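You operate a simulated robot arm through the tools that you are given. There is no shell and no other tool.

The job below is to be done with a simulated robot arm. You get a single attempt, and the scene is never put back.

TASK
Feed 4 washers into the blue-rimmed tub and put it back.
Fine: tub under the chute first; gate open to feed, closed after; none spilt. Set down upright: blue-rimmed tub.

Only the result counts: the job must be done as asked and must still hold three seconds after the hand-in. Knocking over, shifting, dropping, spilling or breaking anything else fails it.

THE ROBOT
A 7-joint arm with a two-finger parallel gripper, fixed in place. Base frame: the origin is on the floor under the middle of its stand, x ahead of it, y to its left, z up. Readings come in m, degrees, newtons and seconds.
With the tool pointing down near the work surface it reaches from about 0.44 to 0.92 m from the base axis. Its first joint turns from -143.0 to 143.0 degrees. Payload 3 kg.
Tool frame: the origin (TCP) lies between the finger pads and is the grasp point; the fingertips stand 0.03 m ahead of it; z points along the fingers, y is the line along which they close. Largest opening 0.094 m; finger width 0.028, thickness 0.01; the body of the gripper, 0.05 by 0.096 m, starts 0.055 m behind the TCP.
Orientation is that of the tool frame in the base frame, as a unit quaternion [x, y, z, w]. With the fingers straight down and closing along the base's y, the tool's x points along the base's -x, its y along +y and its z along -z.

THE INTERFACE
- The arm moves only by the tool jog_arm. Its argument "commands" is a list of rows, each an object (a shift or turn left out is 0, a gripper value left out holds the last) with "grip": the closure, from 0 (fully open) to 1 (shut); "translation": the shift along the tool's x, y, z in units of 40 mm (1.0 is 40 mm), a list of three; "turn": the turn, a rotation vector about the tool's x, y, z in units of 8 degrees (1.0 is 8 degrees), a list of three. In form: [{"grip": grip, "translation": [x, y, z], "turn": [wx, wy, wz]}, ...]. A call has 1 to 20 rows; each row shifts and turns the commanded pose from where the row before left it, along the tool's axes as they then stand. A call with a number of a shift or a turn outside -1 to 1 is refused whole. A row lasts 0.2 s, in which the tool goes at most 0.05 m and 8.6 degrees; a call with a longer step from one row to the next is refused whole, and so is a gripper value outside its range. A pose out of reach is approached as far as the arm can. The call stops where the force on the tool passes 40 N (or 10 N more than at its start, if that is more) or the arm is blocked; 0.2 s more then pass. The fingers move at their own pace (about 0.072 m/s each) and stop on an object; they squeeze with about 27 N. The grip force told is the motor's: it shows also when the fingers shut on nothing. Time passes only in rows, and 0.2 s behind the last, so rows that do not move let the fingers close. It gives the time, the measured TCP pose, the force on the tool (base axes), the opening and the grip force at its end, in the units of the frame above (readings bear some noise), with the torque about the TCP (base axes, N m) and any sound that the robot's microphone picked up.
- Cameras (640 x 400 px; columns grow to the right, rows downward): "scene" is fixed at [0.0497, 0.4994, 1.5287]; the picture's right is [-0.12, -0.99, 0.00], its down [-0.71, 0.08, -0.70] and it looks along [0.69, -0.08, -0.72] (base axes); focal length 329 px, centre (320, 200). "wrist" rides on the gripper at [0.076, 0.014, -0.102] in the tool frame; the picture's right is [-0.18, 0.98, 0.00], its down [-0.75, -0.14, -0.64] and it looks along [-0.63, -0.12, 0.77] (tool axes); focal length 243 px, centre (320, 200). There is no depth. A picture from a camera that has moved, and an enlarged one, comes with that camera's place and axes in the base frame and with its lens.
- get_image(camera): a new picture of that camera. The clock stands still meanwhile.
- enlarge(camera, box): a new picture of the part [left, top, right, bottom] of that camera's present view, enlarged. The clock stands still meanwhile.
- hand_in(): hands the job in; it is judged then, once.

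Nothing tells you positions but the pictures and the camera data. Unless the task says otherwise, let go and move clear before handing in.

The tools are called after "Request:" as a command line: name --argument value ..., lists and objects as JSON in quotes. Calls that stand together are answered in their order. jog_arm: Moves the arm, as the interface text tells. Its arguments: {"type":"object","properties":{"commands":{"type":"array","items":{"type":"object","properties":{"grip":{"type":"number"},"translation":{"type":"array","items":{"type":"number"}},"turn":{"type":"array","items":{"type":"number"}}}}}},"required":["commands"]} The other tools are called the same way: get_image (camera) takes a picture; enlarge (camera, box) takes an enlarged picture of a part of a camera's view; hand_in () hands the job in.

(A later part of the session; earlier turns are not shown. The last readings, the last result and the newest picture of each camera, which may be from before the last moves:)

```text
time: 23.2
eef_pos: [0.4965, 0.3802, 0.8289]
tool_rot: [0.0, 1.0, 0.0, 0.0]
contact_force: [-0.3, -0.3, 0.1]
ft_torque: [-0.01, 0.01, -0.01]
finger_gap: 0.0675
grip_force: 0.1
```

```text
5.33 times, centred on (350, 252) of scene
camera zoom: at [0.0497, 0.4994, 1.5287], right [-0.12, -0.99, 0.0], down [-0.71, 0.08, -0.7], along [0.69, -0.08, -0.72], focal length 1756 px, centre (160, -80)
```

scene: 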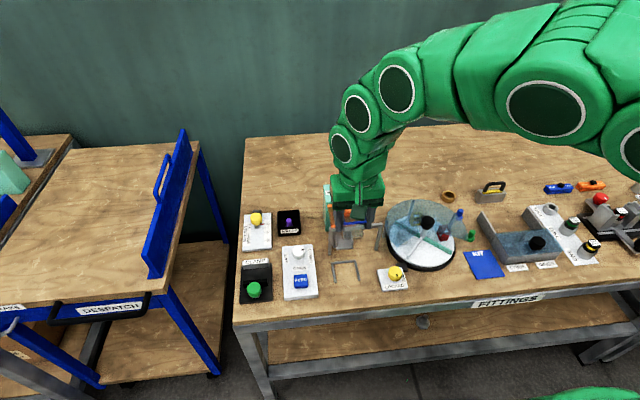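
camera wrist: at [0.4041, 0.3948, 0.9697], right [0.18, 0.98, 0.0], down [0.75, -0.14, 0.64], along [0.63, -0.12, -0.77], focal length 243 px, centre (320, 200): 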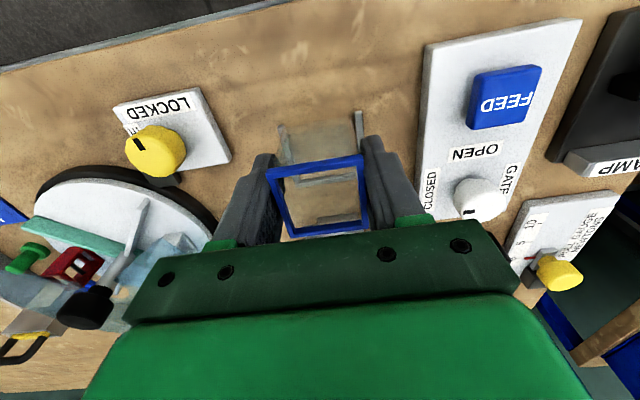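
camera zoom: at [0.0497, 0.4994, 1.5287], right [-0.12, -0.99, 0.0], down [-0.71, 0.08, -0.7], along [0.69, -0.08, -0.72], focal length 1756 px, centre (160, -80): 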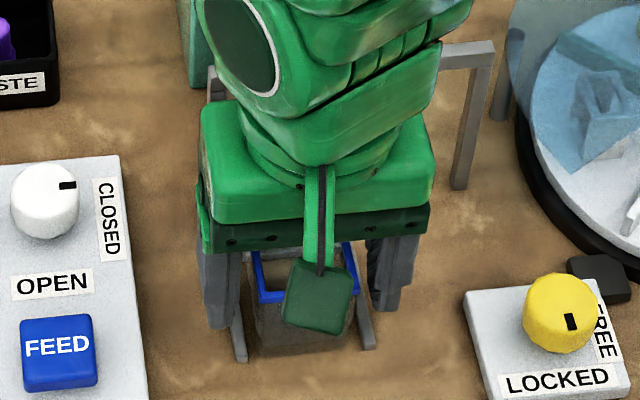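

Released and standing upright. I'll raise straight up and inspect the tub under the chute.

Request:
jog_arm --commands '[{"translation": [0, 0, -0.4]}, {"translation": [0, 0, -0.8]}, {"translation": [0, 0, -1]}, {"translation": [0, 0, -1]}, {"translation": [0, 0, -1]}, {"translation": [0, 0, 0]}]'

Request:
get_image --camera "wrist"

Request:
enlarge --camera "wrist" --box '[270, 50, 380, 160]'

Request:
enlarge --camera "scene" --box '[310, 215, 390, 290]'

```text
time: 24.6
eef_pos: [0.4954, 0.3798, 0.9975]
tool_rot: [0.0, 1.0, 0.0, 0.0]
contact_force: [-0.3, -0.2, -0.3]
ft_torque: [0.02, -0.01, 0.02]
finger_gap: 0.0678
grip_force: 0.1
```

```text
taken
camera wrist: at [0.4195, 0.3954, 1.0989], right [0.18, 0.98, 0.0], down [0.75, -0.14, 0.64], along [0.63, -0.12, -0.77], focal length 243 px, centre (320, 200)
```

wrist: 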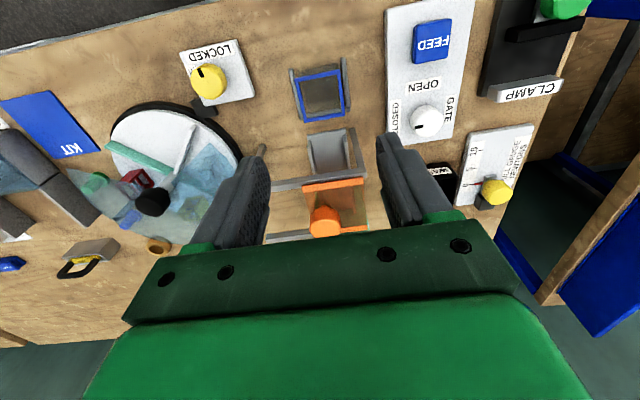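

```text
3.64 times, centred on (325, 105) of wrist
camera zoom: at [0.4195, 0.3954, 1.0989], right [0.18, 0.98, 0.0], down [0.75, -0.14, 0.64], along [0.63, -0.12, -0.77], focal length 882 px, centre (302, 546)
```

zoom: 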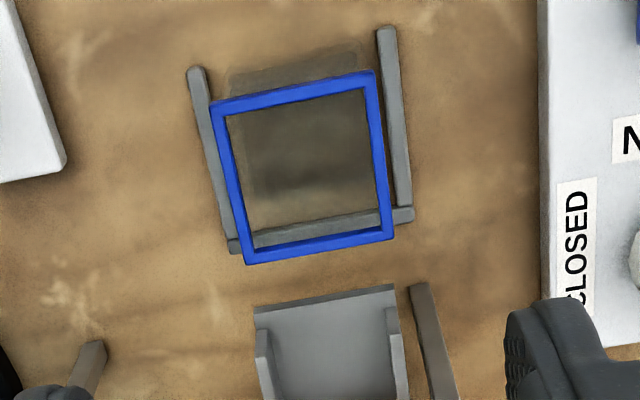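

```text
5.33 times, centred on (350, 252) of scene
camera zoom: at [0.0497, 0.4994, 1.5287], right [-0.12, -0.99, 0.0], down [-0.71, 0.08, -0.7], along [0.69, -0.08, -0.72], focal length 1756 px, centre (160, -80)
```

zoom: 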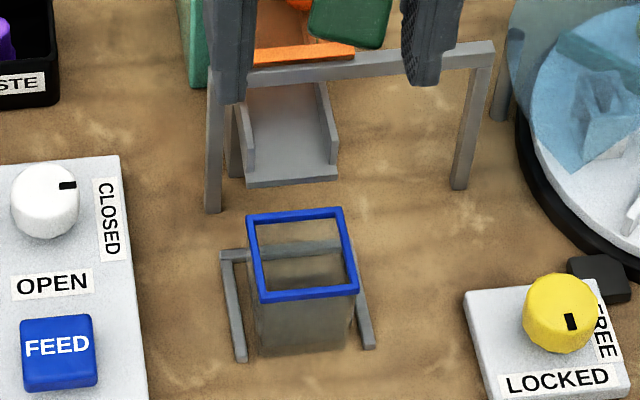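

The tub stands square in the bracket, centred on the chute (tub centre ≈ (0.4995, 0.382)). Next I'll hover over the white gate knob to get its position precisely.

Request:
jog_arm --commands '[{"translation": [-0.44, 0.98, 0]}, {"translation": [-0.44, 0.98, 0]}, {"translation": [-0.44, 0.98, 0]}, {"translation": [0, 0, 0]}]'

Request:
get_image --camera "wrist"

Request:
enlarge --camera "wrist" --box '[260, 40, 390, 150]'

Request:
enlarge --camera "scene" --box '[260, 200, 360, 290]'

```text
time: 25.6
eef_pos: [0.5496, 0.499, 0.9955]
tool_rot: [0.0, 1.0, -0.001, 0.0]
contact_force: [0.2, 0.2, 0.3]
ft_torque: [-0.01, 0.0, -0.01]
finger_gap: 0.0679
grip_force: 0.0
```

```text
taken
camera wrist: at [0.4724, 0.5127, 1.0979], right [0.18, 0.98, 0.0], down [0.75, -0.14, 0.64], along [0.63, -0.12, -0.77], focal length 243 px, centre (320, 200)
```

wrist: 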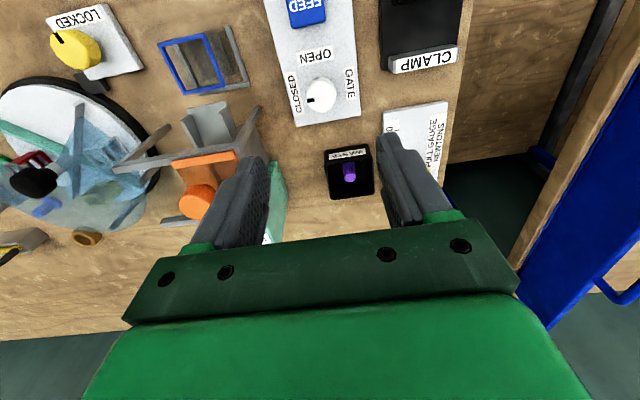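

```text
3.64 times, centred on (325, 95) of wrist
camera zoom: at [0.4724, 0.5127, 1.0979], right [0.18, 0.98, 0.0], down [0.75, -0.14, 0.64], along [0.63, -0.12, -0.77], focal length 882 px, centre (302, 582)
```

zoom: 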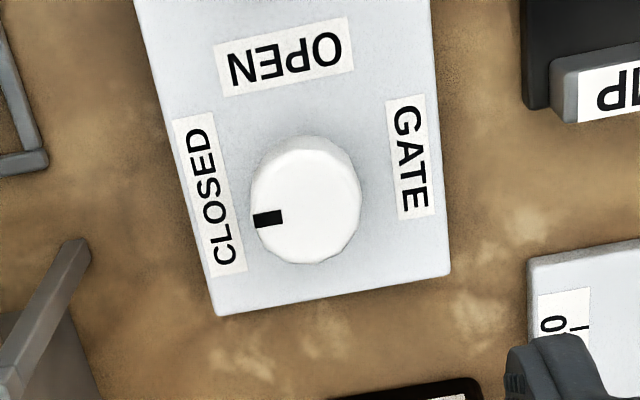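

```text
4.44 times, centred on (310, 245) of scene
camera zoom: at [0.0497, 0.4994, 1.5287], right [-0.12, -0.99, 0.0], down [-0.71, 0.08, -0.7], along [0.69, -0.08, -0.72], focal length 1463 px, centre (364, 0)
```

zoom: 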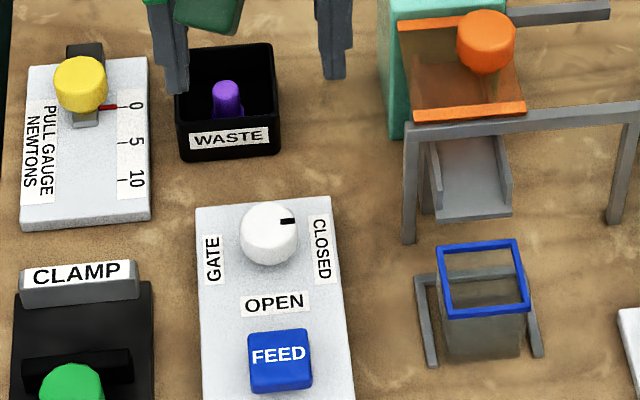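

The knob axis is near (0.553, 0.499), with top around z 0.82. I'll lower to about z 0.92 and re-check from closer.

Request:
jog_arm --commands '[{"translation": [-0.1, 0, 0.6]}, {"translation": [0, 0, 0.6]}, {"translation": [0, 0, 0.6]}, {"translation": [0, 0, 0]}]'

Request:
get_image --camera "wrist"

Request:
enlarge --camera "wrist" --box '[250, 70, 400, 200]'

```text
time: 26.6
eef_pos: [0.5529, 0.498, 0.9247]
tool_rot: [0.0, 1.0, 0.0, 0.0]
contact_force: [0.1, -0.5, 0.8]
ft_torque: [0.03, -0.02, -0.03]
finger_gap: 0.0676
grip_force: 0.0
```

```text
taken
camera wrist: at [0.476, 0.5121, 1.026], right [0.18, 0.98, 0.0], down [0.75, -0.14, 0.64], along [0.63, -0.12, -0.77], focal length 243 px, centre (320, 200)
```

wrist: 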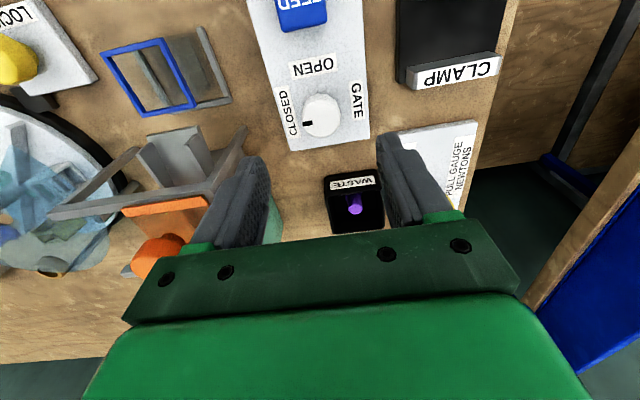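

```text
3.08 times, centred on (325, 135) of wrist
camera zoom: at [0.476, 0.5121, 1.026], right [0.18, 0.98, 0.0], down [0.75, -0.14, 0.64], along [0.63, -0.12, -0.77], focal length 746 px, centre (305, 400)
```

zoom: 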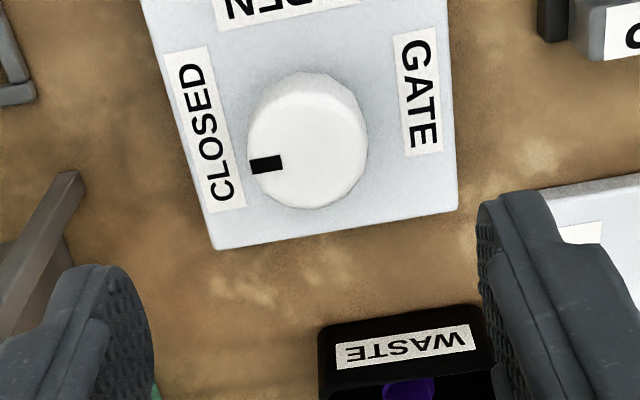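

Request:
jog_arm --commands '[{"translation": [-0.08, 0.02, 0.5]}, {"translation": [0, 0, 0.6]}, {"translation": [0, 0, 0]}]'

Request:
get_image --camera "wrist"

Request:
enlarge --camera "wrist" --box '[240, 80, 410, 230]'

Request:
enlarge --camera "scene" --box '[260, 200, 360, 290]'

```text
time: 27.4
eef_pos: [0.556, 0.4982, 0.8809]
tool_rot: [0.0, 1.0, 0.0, 0.0]
contact_force: [0.7, 0.0, 0.4]
ft_torque: [-0.03, 0.02, -0.01]
finger_gap: 0.0676
grip_force: 0.1
```

```text
taken
camera wrist: at [0.4787, 0.5136, 0.9825], right [0.18, 0.98, 0.0], down [0.75, -0.14, 0.64], along [0.63, -0.12, -0.77], focal length 243 px, centre (320, 200)
```

wrist: 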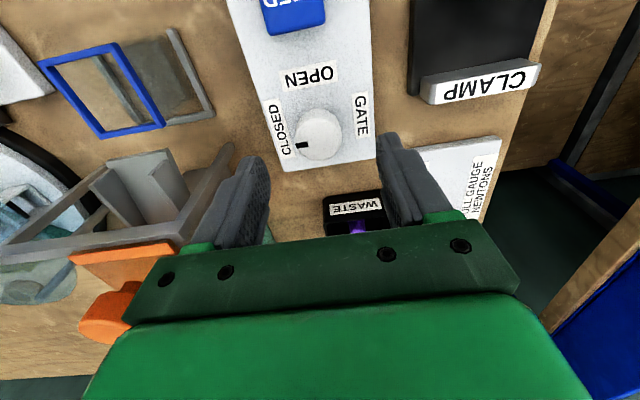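

```text
2.67 times, centred on (325, 155) of wrist
camera zoom: at [0.4787, 0.5136, 0.9825], right [0.18, 0.98, 0.0], down [0.75, -0.14, 0.64], along [0.63, -0.12, -0.77], focal length 647 px, centre (307, 320)
```

zoom: 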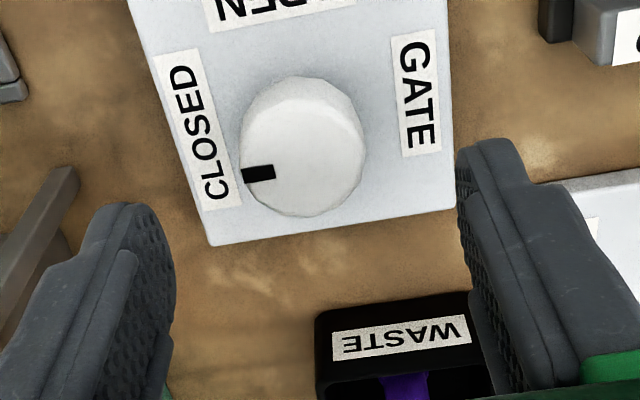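

```text
4.44 times, centred on (310, 245) of scene
camera zoom: at [0.0497, 0.4994, 1.5287], right [-0.12, -0.99, 0.0], down [-0.71, 0.08, -0.7], along [0.69, -0.08, -0.72], focal length 1463 px, centre (364, 0)
```

zoom: 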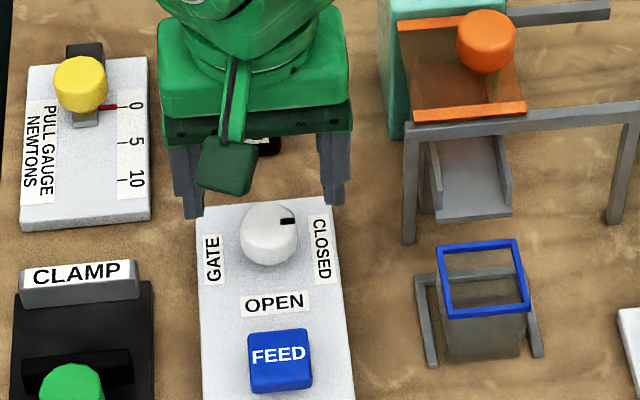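

The knob axis is at about (0.556, 0.4985), top ≈ 0.8165, panel top ≈ 0.80. I'll yaw the tool 45° first (so the 90° turn runs from +45° to −45°), then lower to grasp the knob.

Request:
jog_arm --commands '[{"turn": [0, 0, -1]}, {"turn": [0, 0, -1]}, {"turn": [0, 0, -1]}, {"turn": [0, 0, -1]}, {"turn": [0, 0, -1]}, {"turn": [0, 0, -0.625]}, {"translation": [0, 0, 0.4]}, {"translation": [0, 0, 0.4]}, {"translation": [0, 0, 0.3]}, {"translation": [0, 0, 0]}]'

Request:
get_image --camera "wrist"

Request:
enlarge --camera "scene" --box '[260, 200, 360, 290]'

```text
time: 29.6
eef_pos: [0.5567, 0.5002, 0.8348]
tool_rot: [-0.382, 0.924, -0.001, 0.0]
contact_force: [0.1, -0.3, 0.0]
ft_torque: [0.03, 0.01, -0.01]
finger_gap: 0.0678
grip_force: 0.1
```

```text
taken
camera wrist: at [0.4914, 0.4563, 0.9378], right [-0.56, 0.83, 0.0], down [0.63, 0.43, 0.64], along [0.53, 0.36, -0.77], focal length 243 px, centre (320, 200)
```

wrist: 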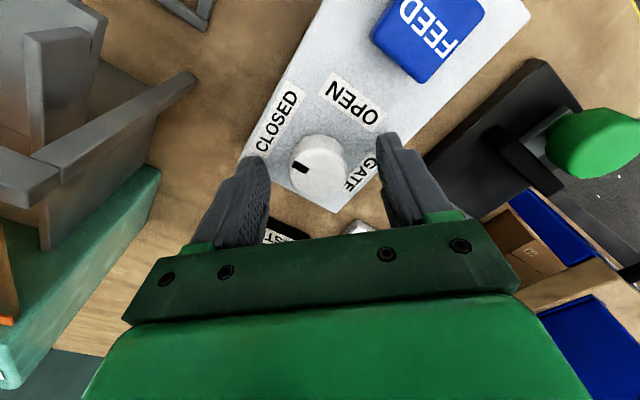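

```text
4.44 times, centred on (310, 245) of scene
camera zoom: at [0.0497, 0.4994, 1.5287], right [-0.12, -0.99, 0.0], down [-0.71, 0.08, -0.7], along [0.69, -0.08, -0.72], focal length 1463 px, centre (364, 0)
```

zoom: 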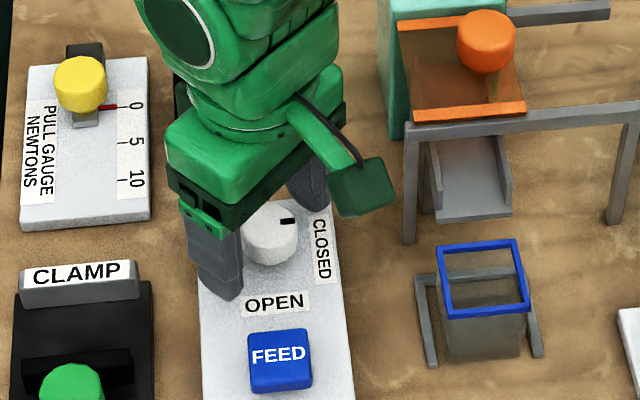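

Well centred on the knob. I'll go 2 mm lower checking force, then close on the knob.

Request:
jog_arm --commands '[{"translation": [0, 0, 0.04]}, {"translation": [0, 0, 0]}]'

Request:
jog_arm --commands '[{"grip": 0.6}, {"grip": 1}, {"grip": 1}, {"grip": 1}]'

Request:
get_image --camera "wrist"

```text
time: 30.2
eef_pos: [0.556, 0.4998, 0.8356]
tool_rot: [-0.382, 0.924, 0.0, 0.001]
contact_force: [-0.5, 0.5, -0.3]
ft_torque: [-0.02, -0.01, -0.01]
finger_gap: 0.0677
grip_force: 0.0
```

```text
time: 31.2
eef_pos: [0.5571, 0.4999, 0.8343]
tool_rot: [-0.383, 0.924, 0.0, 0.0]
contact_force: [8.2, -5.5, 0.2]
ft_torque: [-0.1, -0.15, 0.04]
finger_gap: 0.0325
grip_force: 45.3
```

```text
taken
camera wrist: at [0.4916, 0.4559, 0.9366], right [-0.56, 0.83, 0.0], down [0.63, 0.43, 0.64], along [0.53, 0.36, -0.77], focal length 243 px, centre (320, 200)
```

wrist: 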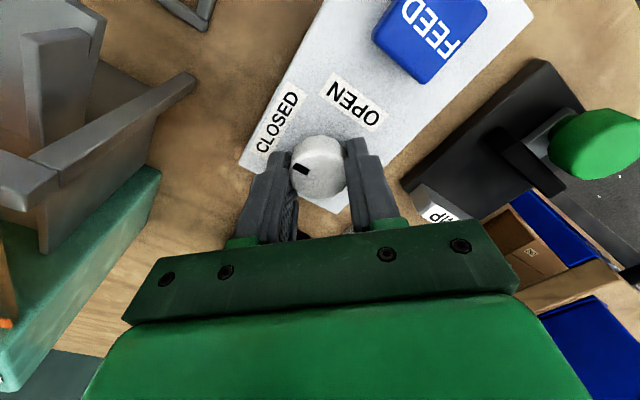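

Gripped the knob (0.0325 m), with a small side load suggesting ~1 mm off-centre. I'll shift slightly to relieve it.

Request:
jog_arm --commands '[{"translation": [0, -0.025, 0]}, {"translation": [0, 0, 0]}]'

```text
time: 31.8
eef_pos: [0.5559, 0.4994, 0.8346]
tool_rot: [-0.383, 0.924, 0.0, 0.0]
contact_force: [1.8, 1.1, -2.9]
ft_torque: [0.08, -0.37, -0.02]
finger_gap: 0.0326
grip_force: 45.5
```

Side load is gone. Now I'll turn the knob clockwise (seen from above), first 32° to see how it behaves.

Request:
jog_arm --commands '[{"turn": [0, 0, 0.5]}, {"turn": [0, 0, 0.75]}, {"turn": [0, 0, 0.75]}, {"turn": [0, 0, 1]}, {"turn": [0, 0, 1]}, {"turn": [0, 0, 0]}]'

Request:
get_image --camera "wrist"

Request:
enlarge --camera "scene" --box '[260, 200, 360, 290]'

```text
time: 33.2
eef_pos: [0.5576, 0.4987, 0.8338]
tool_rot: [-0.113, 0.994, 0.0, 0.0]
contact_force: [13.4, -2.8, -7.7]
ft_torque: [0.2, -1.03, 0.0]
finger_gap: 0.0328
grip_force: 44.8
```

```text
taken
camera wrist: at [0.4787, 0.4956, 0.9366], right [-0.04, 1.0, 0.0], down [0.77, 0.03, 0.64], along [0.64, 0.03, -0.77], focal length 243 px, centre (320, 200)
```

wrist: 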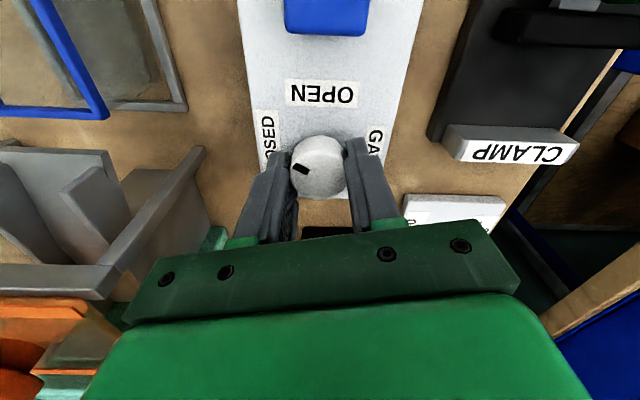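

```text
4.44 times, centred on (310, 245) of scene
camera zoom: at [0.0497, 0.4994, 1.5287], right [-0.12, -0.99, 0.0], down [-0.71, 0.08, -0.7], along [0.69, -0.08, -0.72], focal length 1463 px, centre (364, 0)
```

zoom: 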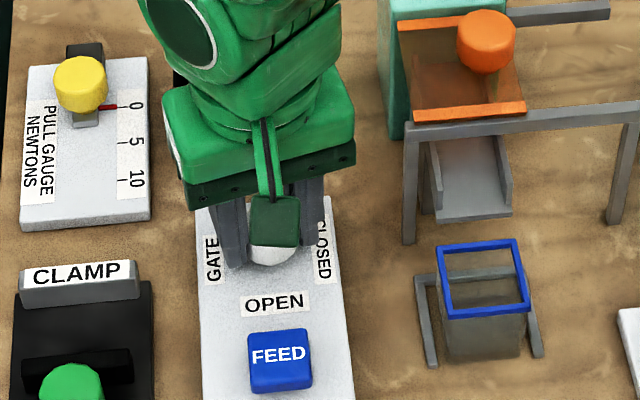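

The knob follows the gripper. A side load of ~13 N in x has built up; I'll relieve it by shifting ~1 mm and then continue.

Request:
jog_arm --commands '[{"translation": [-0.03, 0, 0.01]}, {"turn": [0, 0, 0]}]'

```text
time: 33.8
eef_pos: [0.5572, 0.4986, 0.8341]
tool_rot: [-0.115, 0.993, -0.001, 0.0]
contact_force: [-7.8, -18.0, 11.5]
ft_torque: [-0.75, 0.57, 0.02]
finger_gap: 0.0326
grip_force: 45.0
```

Request:
jog_arm --commands '[{"translation": [0.008, -0.008, -0.006]}, {"turn": [0, 0, 0]}]'

```text
time: 34.4
eef_pos: [0.5581, 0.4976, 0.8348]
tool_rot: [-0.113, 0.994, 0.0, 0.001]
contact_force: [-7.2, -13.7, 6.0]
ft_torque: [-0.26, 1.14, 0.03]
finger_gap: 0.0329
grip_force: 44.7
```

Request:
jog_arm --commands '[{"translation": [0.008, -0.012, -0.003]}, {"turn": [0, 0, 0]}]'

```text
time: 35.0
eef_pos: [0.5561, 0.4996, 0.8343]
tool_rot: [-0.113, 0.994, 0.0, 0.0]
contact_force: [-5.9, -4.1, -6.3]
ft_torque: [0.27, -0.03, -0.01]
finger_gap: 0.0327
grip_force: 45.1
```

Load is small now. Continuing to turn in smaller stages.

Request:
jog_arm --commands '[{"turn": [0, 0, 0.75]}, {"turn": [0, 0, 0.75]}, {"turn": [0, 0, 0.75]}, {"turn": [0, 0, 0]}]'

```text
time: 36.0
eef_pos: [0.5577, 0.498, 0.8338]
tool_rot: [0.043, 0.999, 0.0, 0.0]
contact_force: [-15.4, -6.0, -5.1]
ft_torque: [-0.24, -0.73, -0.03]
finger_gap: 0.0325
grip_force: 45.1
```

Request:
jog_arm --commands '[{"translation": [0.015, -0.004, 0]}, {"turn": [0, 0, 0.75]}, {"turn": [0, 0, 0.75]}, {"turn": [0, 0, 0]}]'

Request:
get_image --camera "wrist"

```text
time: 37.0
eef_pos: [0.5571, 0.4979, 0.8348]
tool_rot: [0.149, 0.989, -0.001, 0.0]
contact_force: [-10.7, -15.2, -7.7]
ft_torque: [-0.39, -0.33, 0.02]
finger_gap: 0.0327
grip_force: 45.1
```

```text
taken
camera wrist: at [0.4876, 0.5338, 0.9367], right [0.46, 0.89, 0.0], down [0.68, -0.36, 0.64], along [0.57, -0.3, -0.77], focal length 243 px, centre (320, 200)
```

wrist: 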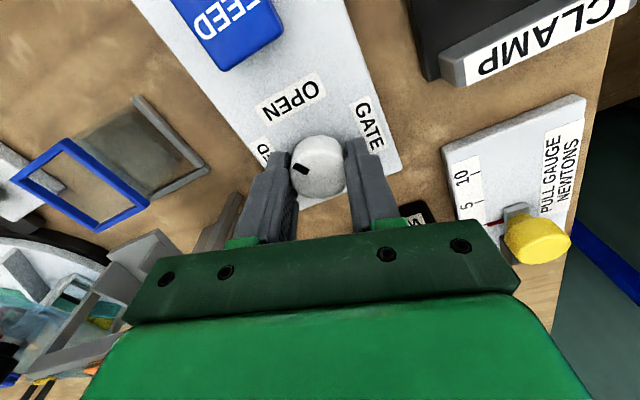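

Request:
jog_arm --commands '[{"translation": [0.008, -0.012, 0]}, {"turn": [0, 0, 0.75]}, {"turn": [0, 0, 0.75]}, {"turn": [0, 0, 0]}]'

```text
time: 38.0
eef_pos: [0.557, 0.4967, 0.8352]
tool_rot: [0.251, 0.968, 0.0, 0.0]
contact_force: [4.9, -17.4, -20.0]
ft_torque: [0.0, -0.15, 0.02]
finger_gap: 0.0328
grip_force: 45.3
```

Request:
jog_arm --commands '[{"translation": [-0.006, -0.008, 0.008]}, {"turn": [0, 0, 0.75]}, {"turn": [0, 0, 0.75]}, {"turn": [0, 0, 0]}]'

Request:
get_image --camera "wrist"

```text
time: 39.0
eef_pos: [0.5571, 0.4962, 0.8349]
tool_rot: [0.351, 0.936, -0.001, 0.0]
contact_force: [4.2, -24.9, -4.3]
ft_torque: [-0.34, -0.17, 0.03]
finger_gap: 0.0326
grip_force: 45.4
```

```text
taken
camera wrist: at [0.5077, 0.5577, 0.9367], right [0.78, 0.62, 0.0], down [0.48, -0.6, 0.64], along [0.4, -0.5, -0.77], focal length 243 px, centre (320, 200)
```

wrist: 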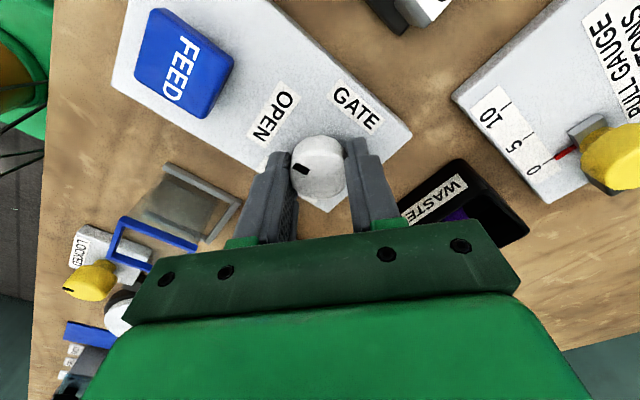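

About 86° turned; the mark is nearly at OPEN. I'll relieve the side load and finish the last few degrees.

Request:
jog_arm --commands '[{"translation": [-0.02, -0.015, 0]}, {"turn": [0, 0, 0.5]}, {"turn": [0, 0, 0]}]'

Request:
enlarge --camera "wrist" --box '[230, 60, 410, 220]'

Request:
enlarge --camera "scene" --box '[260, 200, 360, 290]'

```text
time: 39.8
eef_pos: [0.5565, 0.4965, 0.8355]
tool_rot: [0.383, 0.924, 0.0, 0.0]
contact_force: [-2.2, -16.0, 0.3]
ft_torque: [-0.95, -0.44, 0.02]
finger_gap: 0.0328
grip_force: 45.0
```

```text
2.50 times, centred on (320, 140) of wrist
camera zoom: at [0.5119, 0.5607, 0.9368], right [0.83, 0.56, 0.0], down [0.43, -0.63, 0.64], along [0.36, -0.53, -0.77], focal length 606 px, centre (320, 350)
```

zoom: 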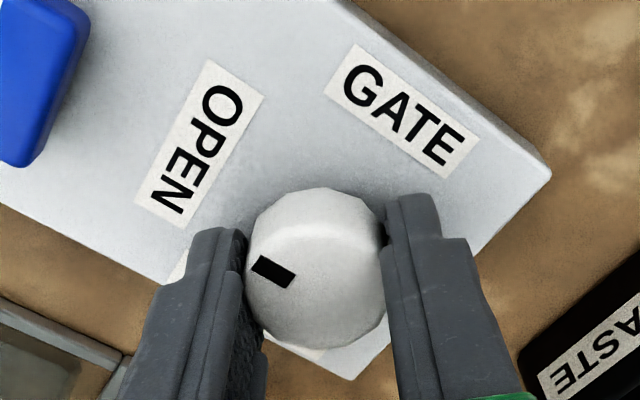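

```text
4.44 times, centred on (310, 245) of scene
camera zoom: at [0.0497, 0.4994, 1.5287], right [-0.12, -0.99, 0.0], down [-0.71, 0.08, -0.7], along [0.69, -0.08, -0.72], focal length 1463 px, centre (364, 0)
```

zoom: 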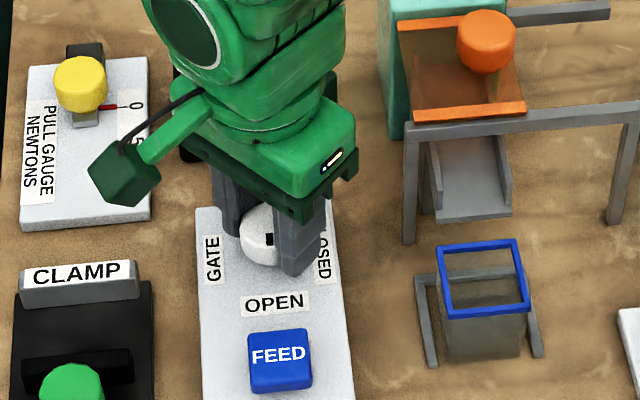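

The mark now points to OPEN. I'll let go, raise, and check the knob.

Request:
jog_arm --commands '[{"grip": 0.6}, {"grip": 0.3}, {"grip": 0.3, "translation": [0, 0, -0.5]}, {"translation": [0, 0, -0.9]}, {"translation": [0, 0, -0.9]}, {"translation": [0, 0, 0]}]'

Request:
enlarge --camera "wrist" --box '[230, 40, 410, 200]'

Request:
enlarge --camera "scene" --box '[260, 200, 400, 290]'

```text
time: 41.2
eef_pos: [0.5563, 0.4956, 0.9274]
tool_rot: [0.383, 0.924, 0.0, 0.0]
contact_force: [-0.1, -0.4, -0.5]
ft_torque: [0.02, 0.03, -0.01]
finger_gap: 0.0657
grip_force: 0.1
```

```text
2.50 times, centred on (320, 120) of wrist
camera zoom: at [0.512, 0.5603, 1.0293], right [0.83, 0.56, 0.0], down [0.43, -0.63, 0.64], along [0.36, -0.53, -0.77], focal length 606 px, centre (320, 400)
```

zoom: 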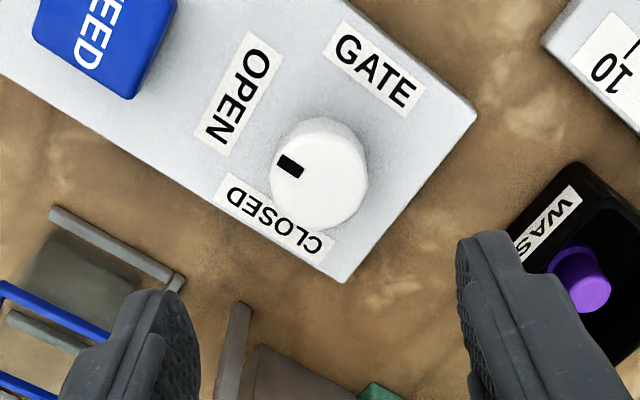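

```text
4.44 times, centred on (330, 245) of scene
camera zoom: at [0.0497, 0.4994, 1.5287], right [-0.12, -0.99, 0.0], down [-0.71, 0.08, -0.7], along [0.69, -0.08, -0.72], focal length 1463 px, centre (276, 0)
```

zoom: 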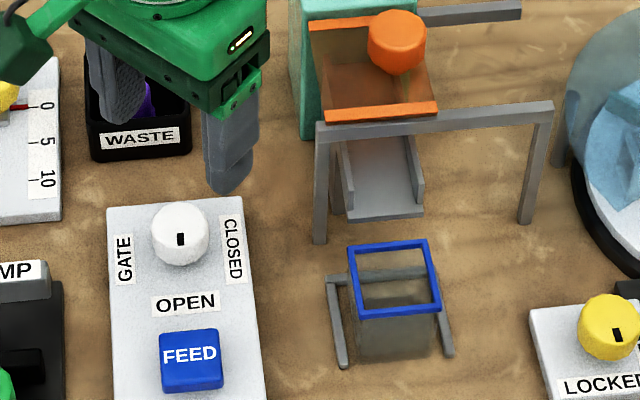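

The gate knob now points to OPEN and no washers moved yet. Next: close the gripper, square the tool, and hover over FEED at about (0.472, 0.498).

Request:
jog_arm --commands '[{"grip": 1, "turn": [0, 0, -1]}, {"turn": [0, 0, -1]}, {"turn": [0, 0, -1]}, {"turn": [0, 0, -1]}, {"turn": [0, 0, -1]}, {"turn": [0, 0, -0.625]}, {"translation": [0.7, 0.02, 0]}, {"translation": [0.7, 0.02, 0]}, {"translation": [0.7, 0.02, 0]}, {"translation": [0, 0, 0]}]'

Request:
get_image --camera "wrist"

Request:
enlarge --camera "scene" --box '[260, 200, 400, 300]'

```text
time: 43.4
eef_pos: [0.4727, 0.4989, 0.9255]
tool_rot: [0.0, 1.0, 0.0, 0.0]
contact_force: [-0.2, 0.1, -0.3]
ft_torque: [0.02, 0.02, -0.01]
finger_gap: 0.0003
grip_force: 26.7
```

```text
taken
camera wrist: at [0.395, 0.5128, 1.0287], right [0.18, 0.98, 0.0], down [0.75, -0.14, 0.64], along [0.63, -0.12, -0.77], focal length 243 px, centre (320, 200)
```

wrist: 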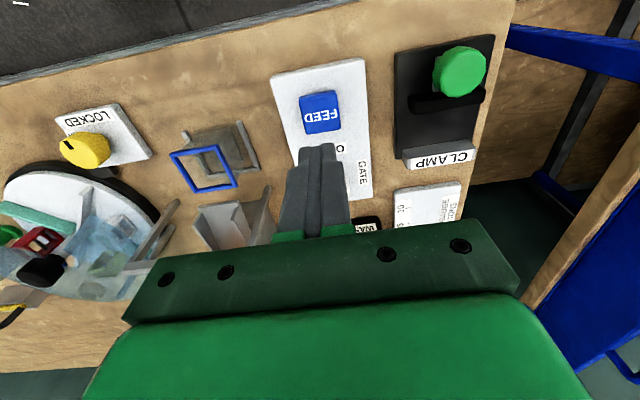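

```text
4.00 times, centred on (330, 250) of scene
camera zoom: at [0.0497, 0.4994, 1.5287], right [-0.12, -0.99, 0.0], down [-0.71, 0.08, -0.7], along [0.69, -0.08, -0.72], focal length 1317 px, centre (280, 0)
```

zoom: 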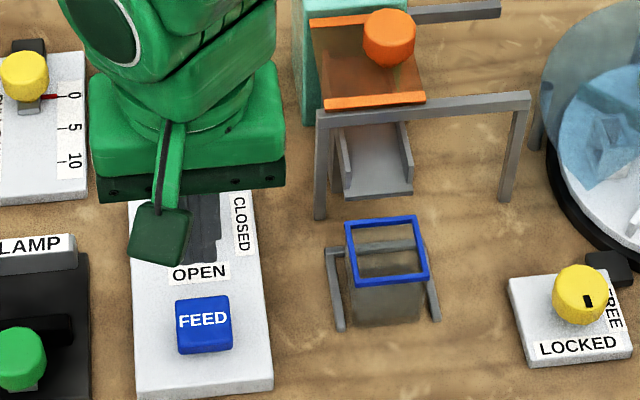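

Aligned with FEED. I'll lower close to the button, then approach in small steps.

Request:
jog_arm --commands '[{"translation": [0.03, 0.01, 0.6]}, {"translation": [0, 0, 0.6]}, {"translation": [0, 0, 0.5]}, {"translation": [0, 0, 0]}]'

Request:
enlarge --camera "wrist" --box '[230, 60, 410, 230]'

```text
time: 44.4
eef_pos: [0.4721, 0.4989, 0.8583]
tool_rot: [0.0, 1.0, 0.0, 0.0]
contact_force: [1.1, 0.5, 0.3]
ft_torque: [-0.01, 0.01, 0.01]
finger_gap: 0.0
grip_force: 27.1
```

```text
2.35 times, centred on (320, 145) of wrist
camera zoom: at [0.3949, 0.5135, 0.9606], right [0.18, 0.98, 0.0], down [0.75, -0.14, 0.64], along [0.63, -0.12, -0.77], focal length 571 px, centre (320, 329)
```

zoom: 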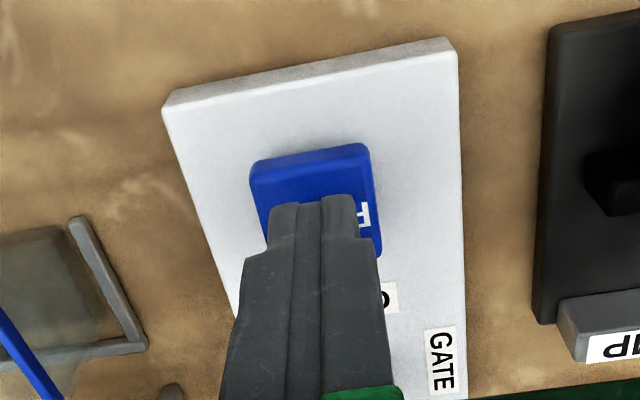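

Request:
jog_arm --commands '[{"translation": [0, 0, 0.1]}, {"translation": [0, 0, 0.1]}, {"translation": [0, 0, 0.05]}, {"translation": [0, 0, 0]}]'

```text
time: 45.4
eef_pos: [0.4719, 0.499, 0.8487]
tool_rot: [0.001, 1.0, 0.0, 0.0]
contact_force: [-0.8, -0.6, 0.2]
ft_torque: [-0.02, -0.01, 0.01]
finger_gap: 0.0
grip_force: 27.2
```

Request:
jog_arm --commands '[{"translation": [0, 0, 0.05]}, {"translation": [0, 0, 0.05]}, {"translation": [0, 0, 0]}]'

```text
time: 46.2
eef_pos: [0.4714, 0.4986, 0.8447]
tool_rot: [0.0, 1.0, -0.001, -0.001]
contact_force: [-0.2, -0.7, 1.3]
ft_torque: [-0.02, -0.05, 0.0]
finger_gap: 0.0
grip_force: 27.4
```

No contact yet at fingertip height ≈ 0.8145; continuing down in small steps.

Request:
jog_arm --commands '[{"translation": [0, 0, 0.05]}, {"translation": [0, 0, 0]}]'

Request:
enlarge --camera "wrist" --box '[230, 80, 410, 230]'

```text
time: 46.8
eef_pos: [0.472, 0.4987, 0.8414]
tool_rot: [0.0, 1.0, 0.0, 0.0]
contact_force: [-0.6, -0.4, 2.4]
ft_torque: [0.0, 0.09, 0.01]
finger_gap: 0.0
grip_force: 26.5
heard: click
```

```text
2.67 times, centred on (320, 155) of wrist
camera zoom: at [0.3944, 0.5135, 0.9445], right [0.18, 0.98, 0.0], down [0.75, -0.14, 0.64], along [0.63, -0.12, -0.77], focal length 647 px, centre (320, 320)
```

zoom: 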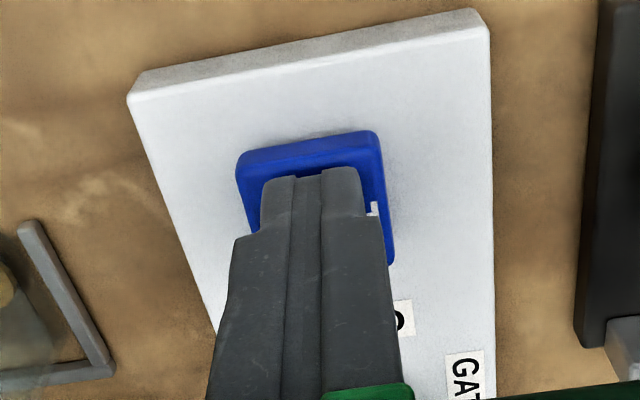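

A click was heard: the button registered one press. I'll check the chute and tub now.

Request:
enlarge --camera "scene" --box '[320, 190, 400, 290]'

Request:
get_image --camera "wrist"

```text
4.00 times, centred on (360, 240) of scene
camera zoom: at [0.0497, 0.4994, 1.5287], right [-0.12, -0.99, 0.0], down [-0.71, 0.08, -0.7], along [0.69, -0.08, -0.72], focal length 1317 px, centre (160, 40)
```

zoom: 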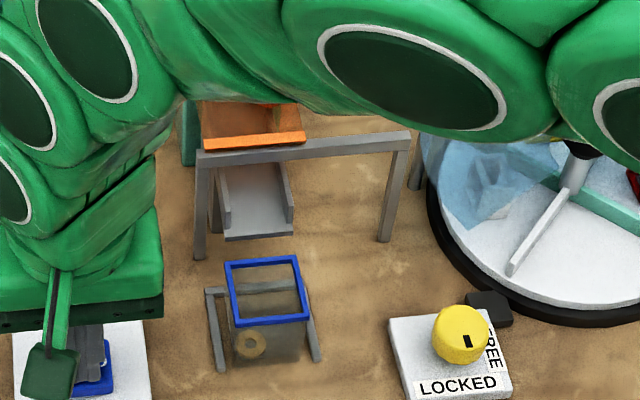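

```text
taken
camera wrist: at [0.3944, 0.5135, 0.9445], right [0.18, 0.98, 0.0], down [0.75, -0.14, 0.64], along [0.63, -0.12, -0.77], focal length 243 px, centre (320, 200)
```

wrist: 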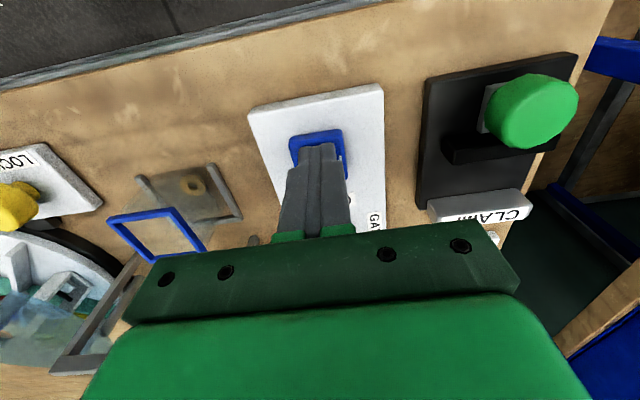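

One washer has dropped into the tub. I'll release the button by rising 8 mm and re-check the count.

Request:
jog_arm --commands '[{"translation": [0, 0, -0.1]}, {"translation": [0, 0, -0.1]}, {"translation": [0, 0, 0]}, {"translation": [0, 0, 0]}]'

Request:
enlarge --camera "scene" --box '[330, 220, 390, 290]'

Request:
enlarge --camera "wrist" --box '[90, 120, 270, 260]'

```text
time: 47.8
eef_pos: [0.4707, 0.4988, 0.8519]
tool_rot: [0.0, 1.0, 0.0, -0.001]
contact_force: [0.1, 0.6, 0.2]
ft_torque: [-0.01, -0.03, -0.04]
finger_gap: 0.0001
grip_force: 27.6
```

```text
5.71 times, centred on (360, 255) of scene
camera zoom: at [0.0497, 0.4994, 1.5287], right [-0.12, -0.99, 0.0], down [-0.71, 0.08, -0.7], along [0.69, -0.08, -0.72], focal length 1881 px, centre (91, -114)
```

zoom: 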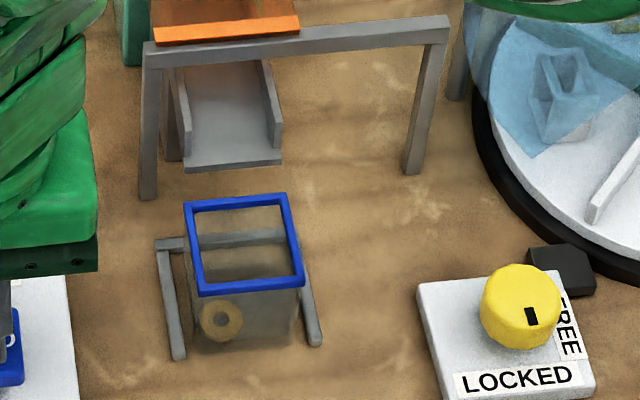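

```text
2.86 times, centred on (180, 190) of wrist
camera zoom: at [0.3941, 0.5133, 0.9527], right [0.18, 0.98, 0.0], down [0.75, -0.14, 0.64], along [0.63, -0.12, -0.77], focal length 693 px, centre (720, 229)
```

zoom: 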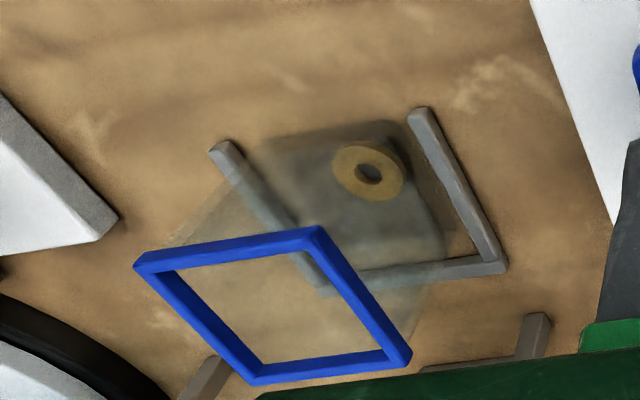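

Exactly one washer in the tub. Second press now: down to the click height, then up.

Request:
jog_arm --commands '[{"translation": [0, 0, 0.1]}, {"translation": [0, 0, 0.1]}, {"translation": [0, 0, 0]}]'

Request:
enlarge --camera "scene" --box '[330, 220, 390, 290]'

```text
time: 48.6
eef_pos: [0.4705, 0.4984, 0.8436]
tool_rot: [0.0, 1.0, 0.0, 0.0]
contact_force: [-0.6, 0.2, 2.3]
ft_torque: [-0.02, -0.03, 0.03]
finger_gap: 0.0
grip_force: 26.9
heard: click
```

```text
5.71 times, centred on (360, 255) of scene
camera zoom: at [0.0497, 0.4994, 1.5287], right [-0.12, -0.99, 0.0], down [-0.71, 0.08, -0.7], along [0.69, -0.08, -0.72], focal length 1881 px, centre (91, -114)
```

zoom: 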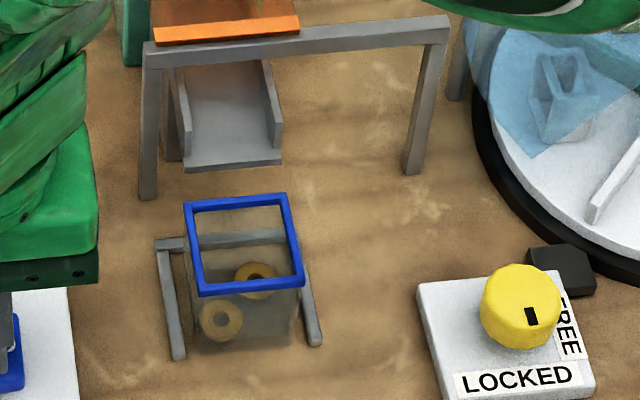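

Click heard and a second washer is dropping in. I'll release and check it settles in the tub.

Request:
jog_arm --commands '[{"translation": [0, 0, -0.1]}, {"translation": [0, 0, -0.1]}, {"translation": [0, 0, 0]}, {"translation": [0, 0, 0]}]'

Request:
enlarge --camera "scene" --box '[330, 220, 390, 290]'

Request:
enlarge --camera "wrist" --box '[90, 120, 270, 260]'

```text
time: 49.6
eef_pos: [0.4713, 0.4981, 0.8507]
tool_rot: [0.0, 1.0, 0.0, 0.0]
contact_force: [0.6, -0.3, -0.2]
ft_torque: [0.02, 0.02, 0.0]
finger_gap: 0.0001
grip_force: 27.0
```

```text
5.71 times, centred on (360, 255) of scene
camera zoom: at [0.0497, 0.4994, 1.5287], right [-0.12, -0.99, 0.0], down [-0.71, 0.08, -0.7], along [0.69, -0.08, -0.72], focal length 1881 px, centre (91, -114)
```

zoom: 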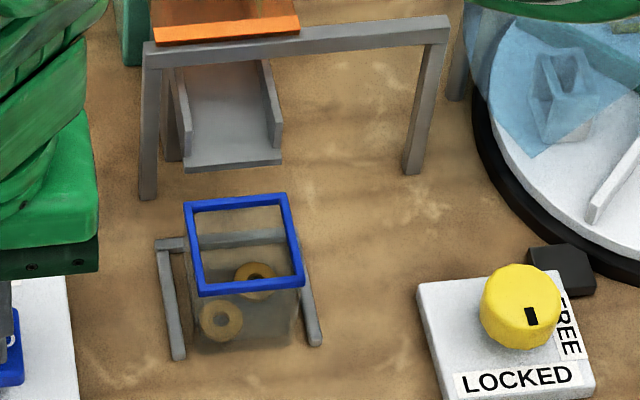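

```text
2.86 times, centred on (180, 190) of wrist
camera zoom: at [0.3941, 0.513, 0.9523], right [0.18, 0.98, 0.0], down [0.75, -0.14, 0.64], along [0.63, -0.12, -0.77], focal length 693 px, centre (720, 229)
```

zoom: 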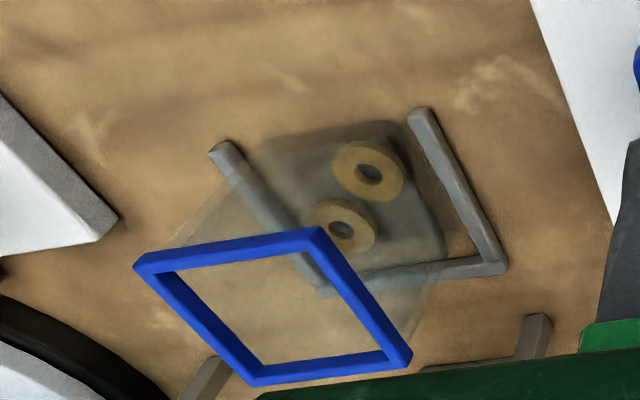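

Two washers lie flat in the tub. Third press.

Request:
jog_arm --commands '[{"translation": [0, 0, 0.1]}, {"translation": [0, 0, 0.1]}, {"translation": [0, 0, 0]}]'

Request:
enlarge --camera "scene" --box '[330, 220, 390, 290]'

```text
time: 50.4
eef_pos: [0.472, 0.4994, 0.843]
tool_rot: [0.0, 1.0, -0.001, 0.0]
contact_force: [-1.0, 0.3, 2.1]
ft_torque: [-0.05, 0.06, 0.01]
finger_gap: 0.0
grip_force: 26.7
heard: click
```

```text
5.71 times, centred on (360, 255) of scene
camera zoom: at [0.0497, 0.4994, 1.5287], right [-0.12, -0.99, 0.0], down [-0.71, 0.08, -0.7], along [0.69, -0.08, -0.72], focal length 1881 px, centre (91, -114)
```

zoom: 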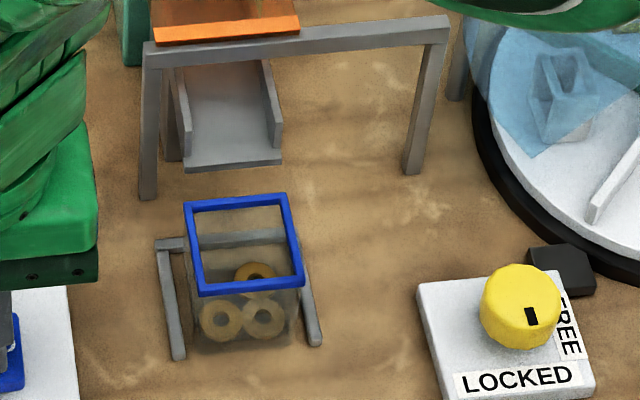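

Third washer has arrived. I'll release, check, then press a fourth time.

Request:
jog_arm --commands '[{"translation": [0, 0, -0.1]}, {"translation": [0, 0, -0.1]}, {"translation": [0, 0, 0]}, {"translation": [0, 0, 0]}]'

Request:
enlarge --camera "wrist" --box '[90, 120, 270, 260]'

```text
time: 51.4
eef_pos: [0.4711, 0.4987, 0.8511]
tool_rot: [0.0, 1.0, -0.001, 0.0]
contact_force: [-0.1, 0.1, -0.2]
ft_torque: [0.02, -0.03, -0.03]
finger_gap: 0.0
grip_force: 26.3
```

```text
2.86 times, centred on (180, 190) of wrist
camera zoom: at [0.3941, 0.5136, 0.9527], right [0.18, 0.98, 0.0], down [0.75, -0.14, 0.64], along [0.63, -0.12, -0.77], focal length 693 px, centre (720, 229)
```

zoom: 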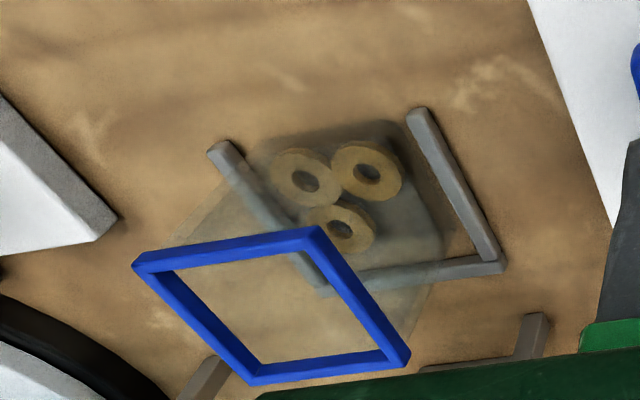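

Three washers in the tub. Fourth and last press.

Request:
jog_arm --commands '[{"translation": [0, 0, 0.1]}, {"translation": [0, 0, 0.1]}, {"translation": [0, 0, 0]}]'

Request:
enlarge --camera "scene" --box '[330, 220, 390, 290]'

```text
time: 52.2
eef_pos: [0.4709, 0.4995, 0.8429]
tool_rot: [-0.001, 1.0, 0.0, 0.001]
contact_force: [0.0, 0.1, 3.6]
ft_torque: [0.02, 0.0, -0.06]
finger_gap: 0.0
grip_force: 27.1
heard: click
```

```text
5.71 times, centred on (360, 255) of scene
camera zoom: at [0.0497, 0.4994, 1.5287], right [-0.12, -0.99, 0.0], down [-0.71, 0.08, -0.7], along [0.69, -0.08, -0.72], focal length 1881 px, centre (91, -114)
```

zoom: 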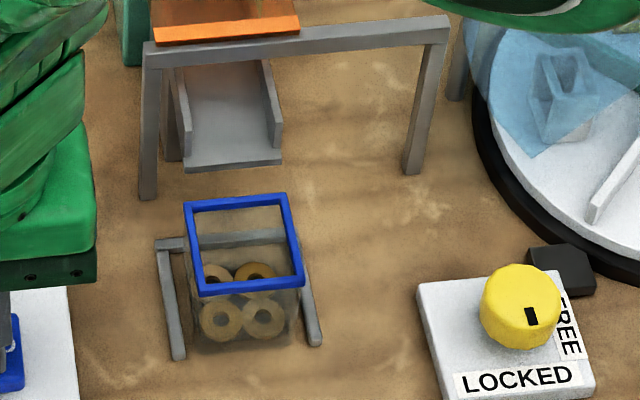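

The fourth washer arrived. I'll rise straight up off the button and confirm the count.

Request:
jog_arm --commands '[{"translation": [0, 0, -0.2]}, {"translation": [0, 0, -0.8]}, {"translation": [0, 0, -1]}, {"translation": [0, 0, 0]}]'

Request:
get_image --camera "wrist"

Request:
enlarge --camera "scene" --box '[330, 220, 390, 290]'

Request:
enlarge --camera "wrist" --box '[130, 90, 290, 230]'

```text
time: 53.2
eef_pos: [0.4705, 0.4993, 0.922]
tool_rot: [0.0, 1.0, 0.001, 0.0]
contact_force: [0.0, -0.5, 0.2]
ft_torque: [-0.02, -0.06, 0.0]
finger_gap: 0.0
grip_force: 26.9
```

```text
taken
camera wrist: at [0.3942, 0.5142, 1.0243], right [0.18, 0.98, 0.0], down [0.75, -0.14, 0.64], along [0.63, -0.12, -0.77], focal length 243 px, centre (320, 200)
```

wrist: 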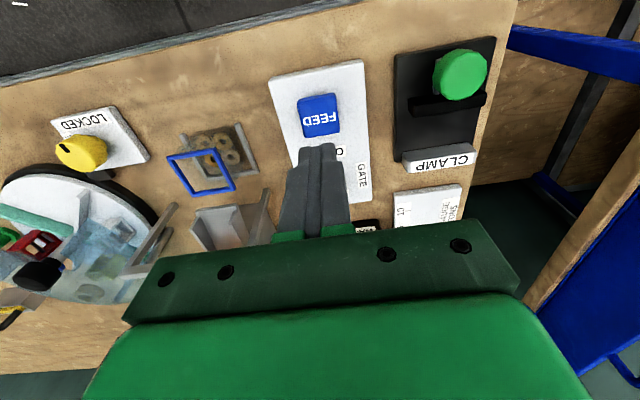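

```text
5.71 times, centred on (360, 255) of scene
camera zoom: at [0.0497, 0.4994, 1.5287], right [-0.12, -0.99, 0.0], down [-0.71, 0.08, -0.7], along [0.69, -0.08, -0.72], focal length 1881 px, centre (91, -114)
```

zoom: 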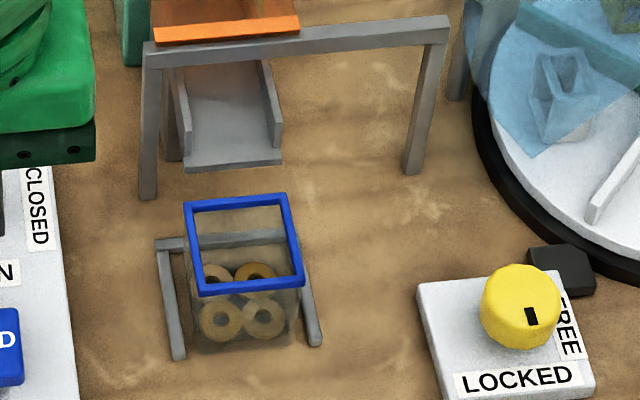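

```text
2.86 times, centred on (210, 160) of wrist
camera zoom: at [0.3942, 0.5142, 1.0243], right [0.18, 0.98, 0.0], down [0.75, -0.14, 0.64], along [0.63, -0.12, -0.77], focal length 693 px, centre (634, 314)
```

zoom: 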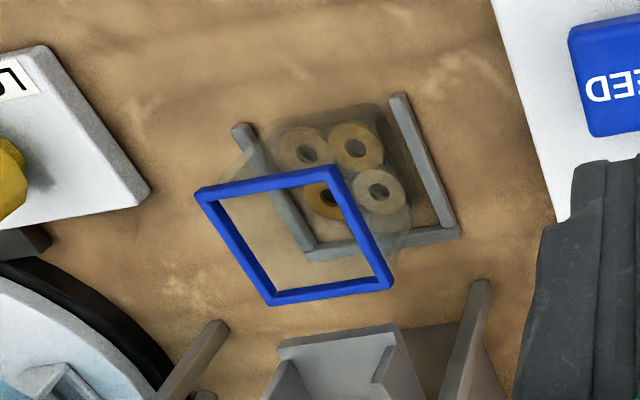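

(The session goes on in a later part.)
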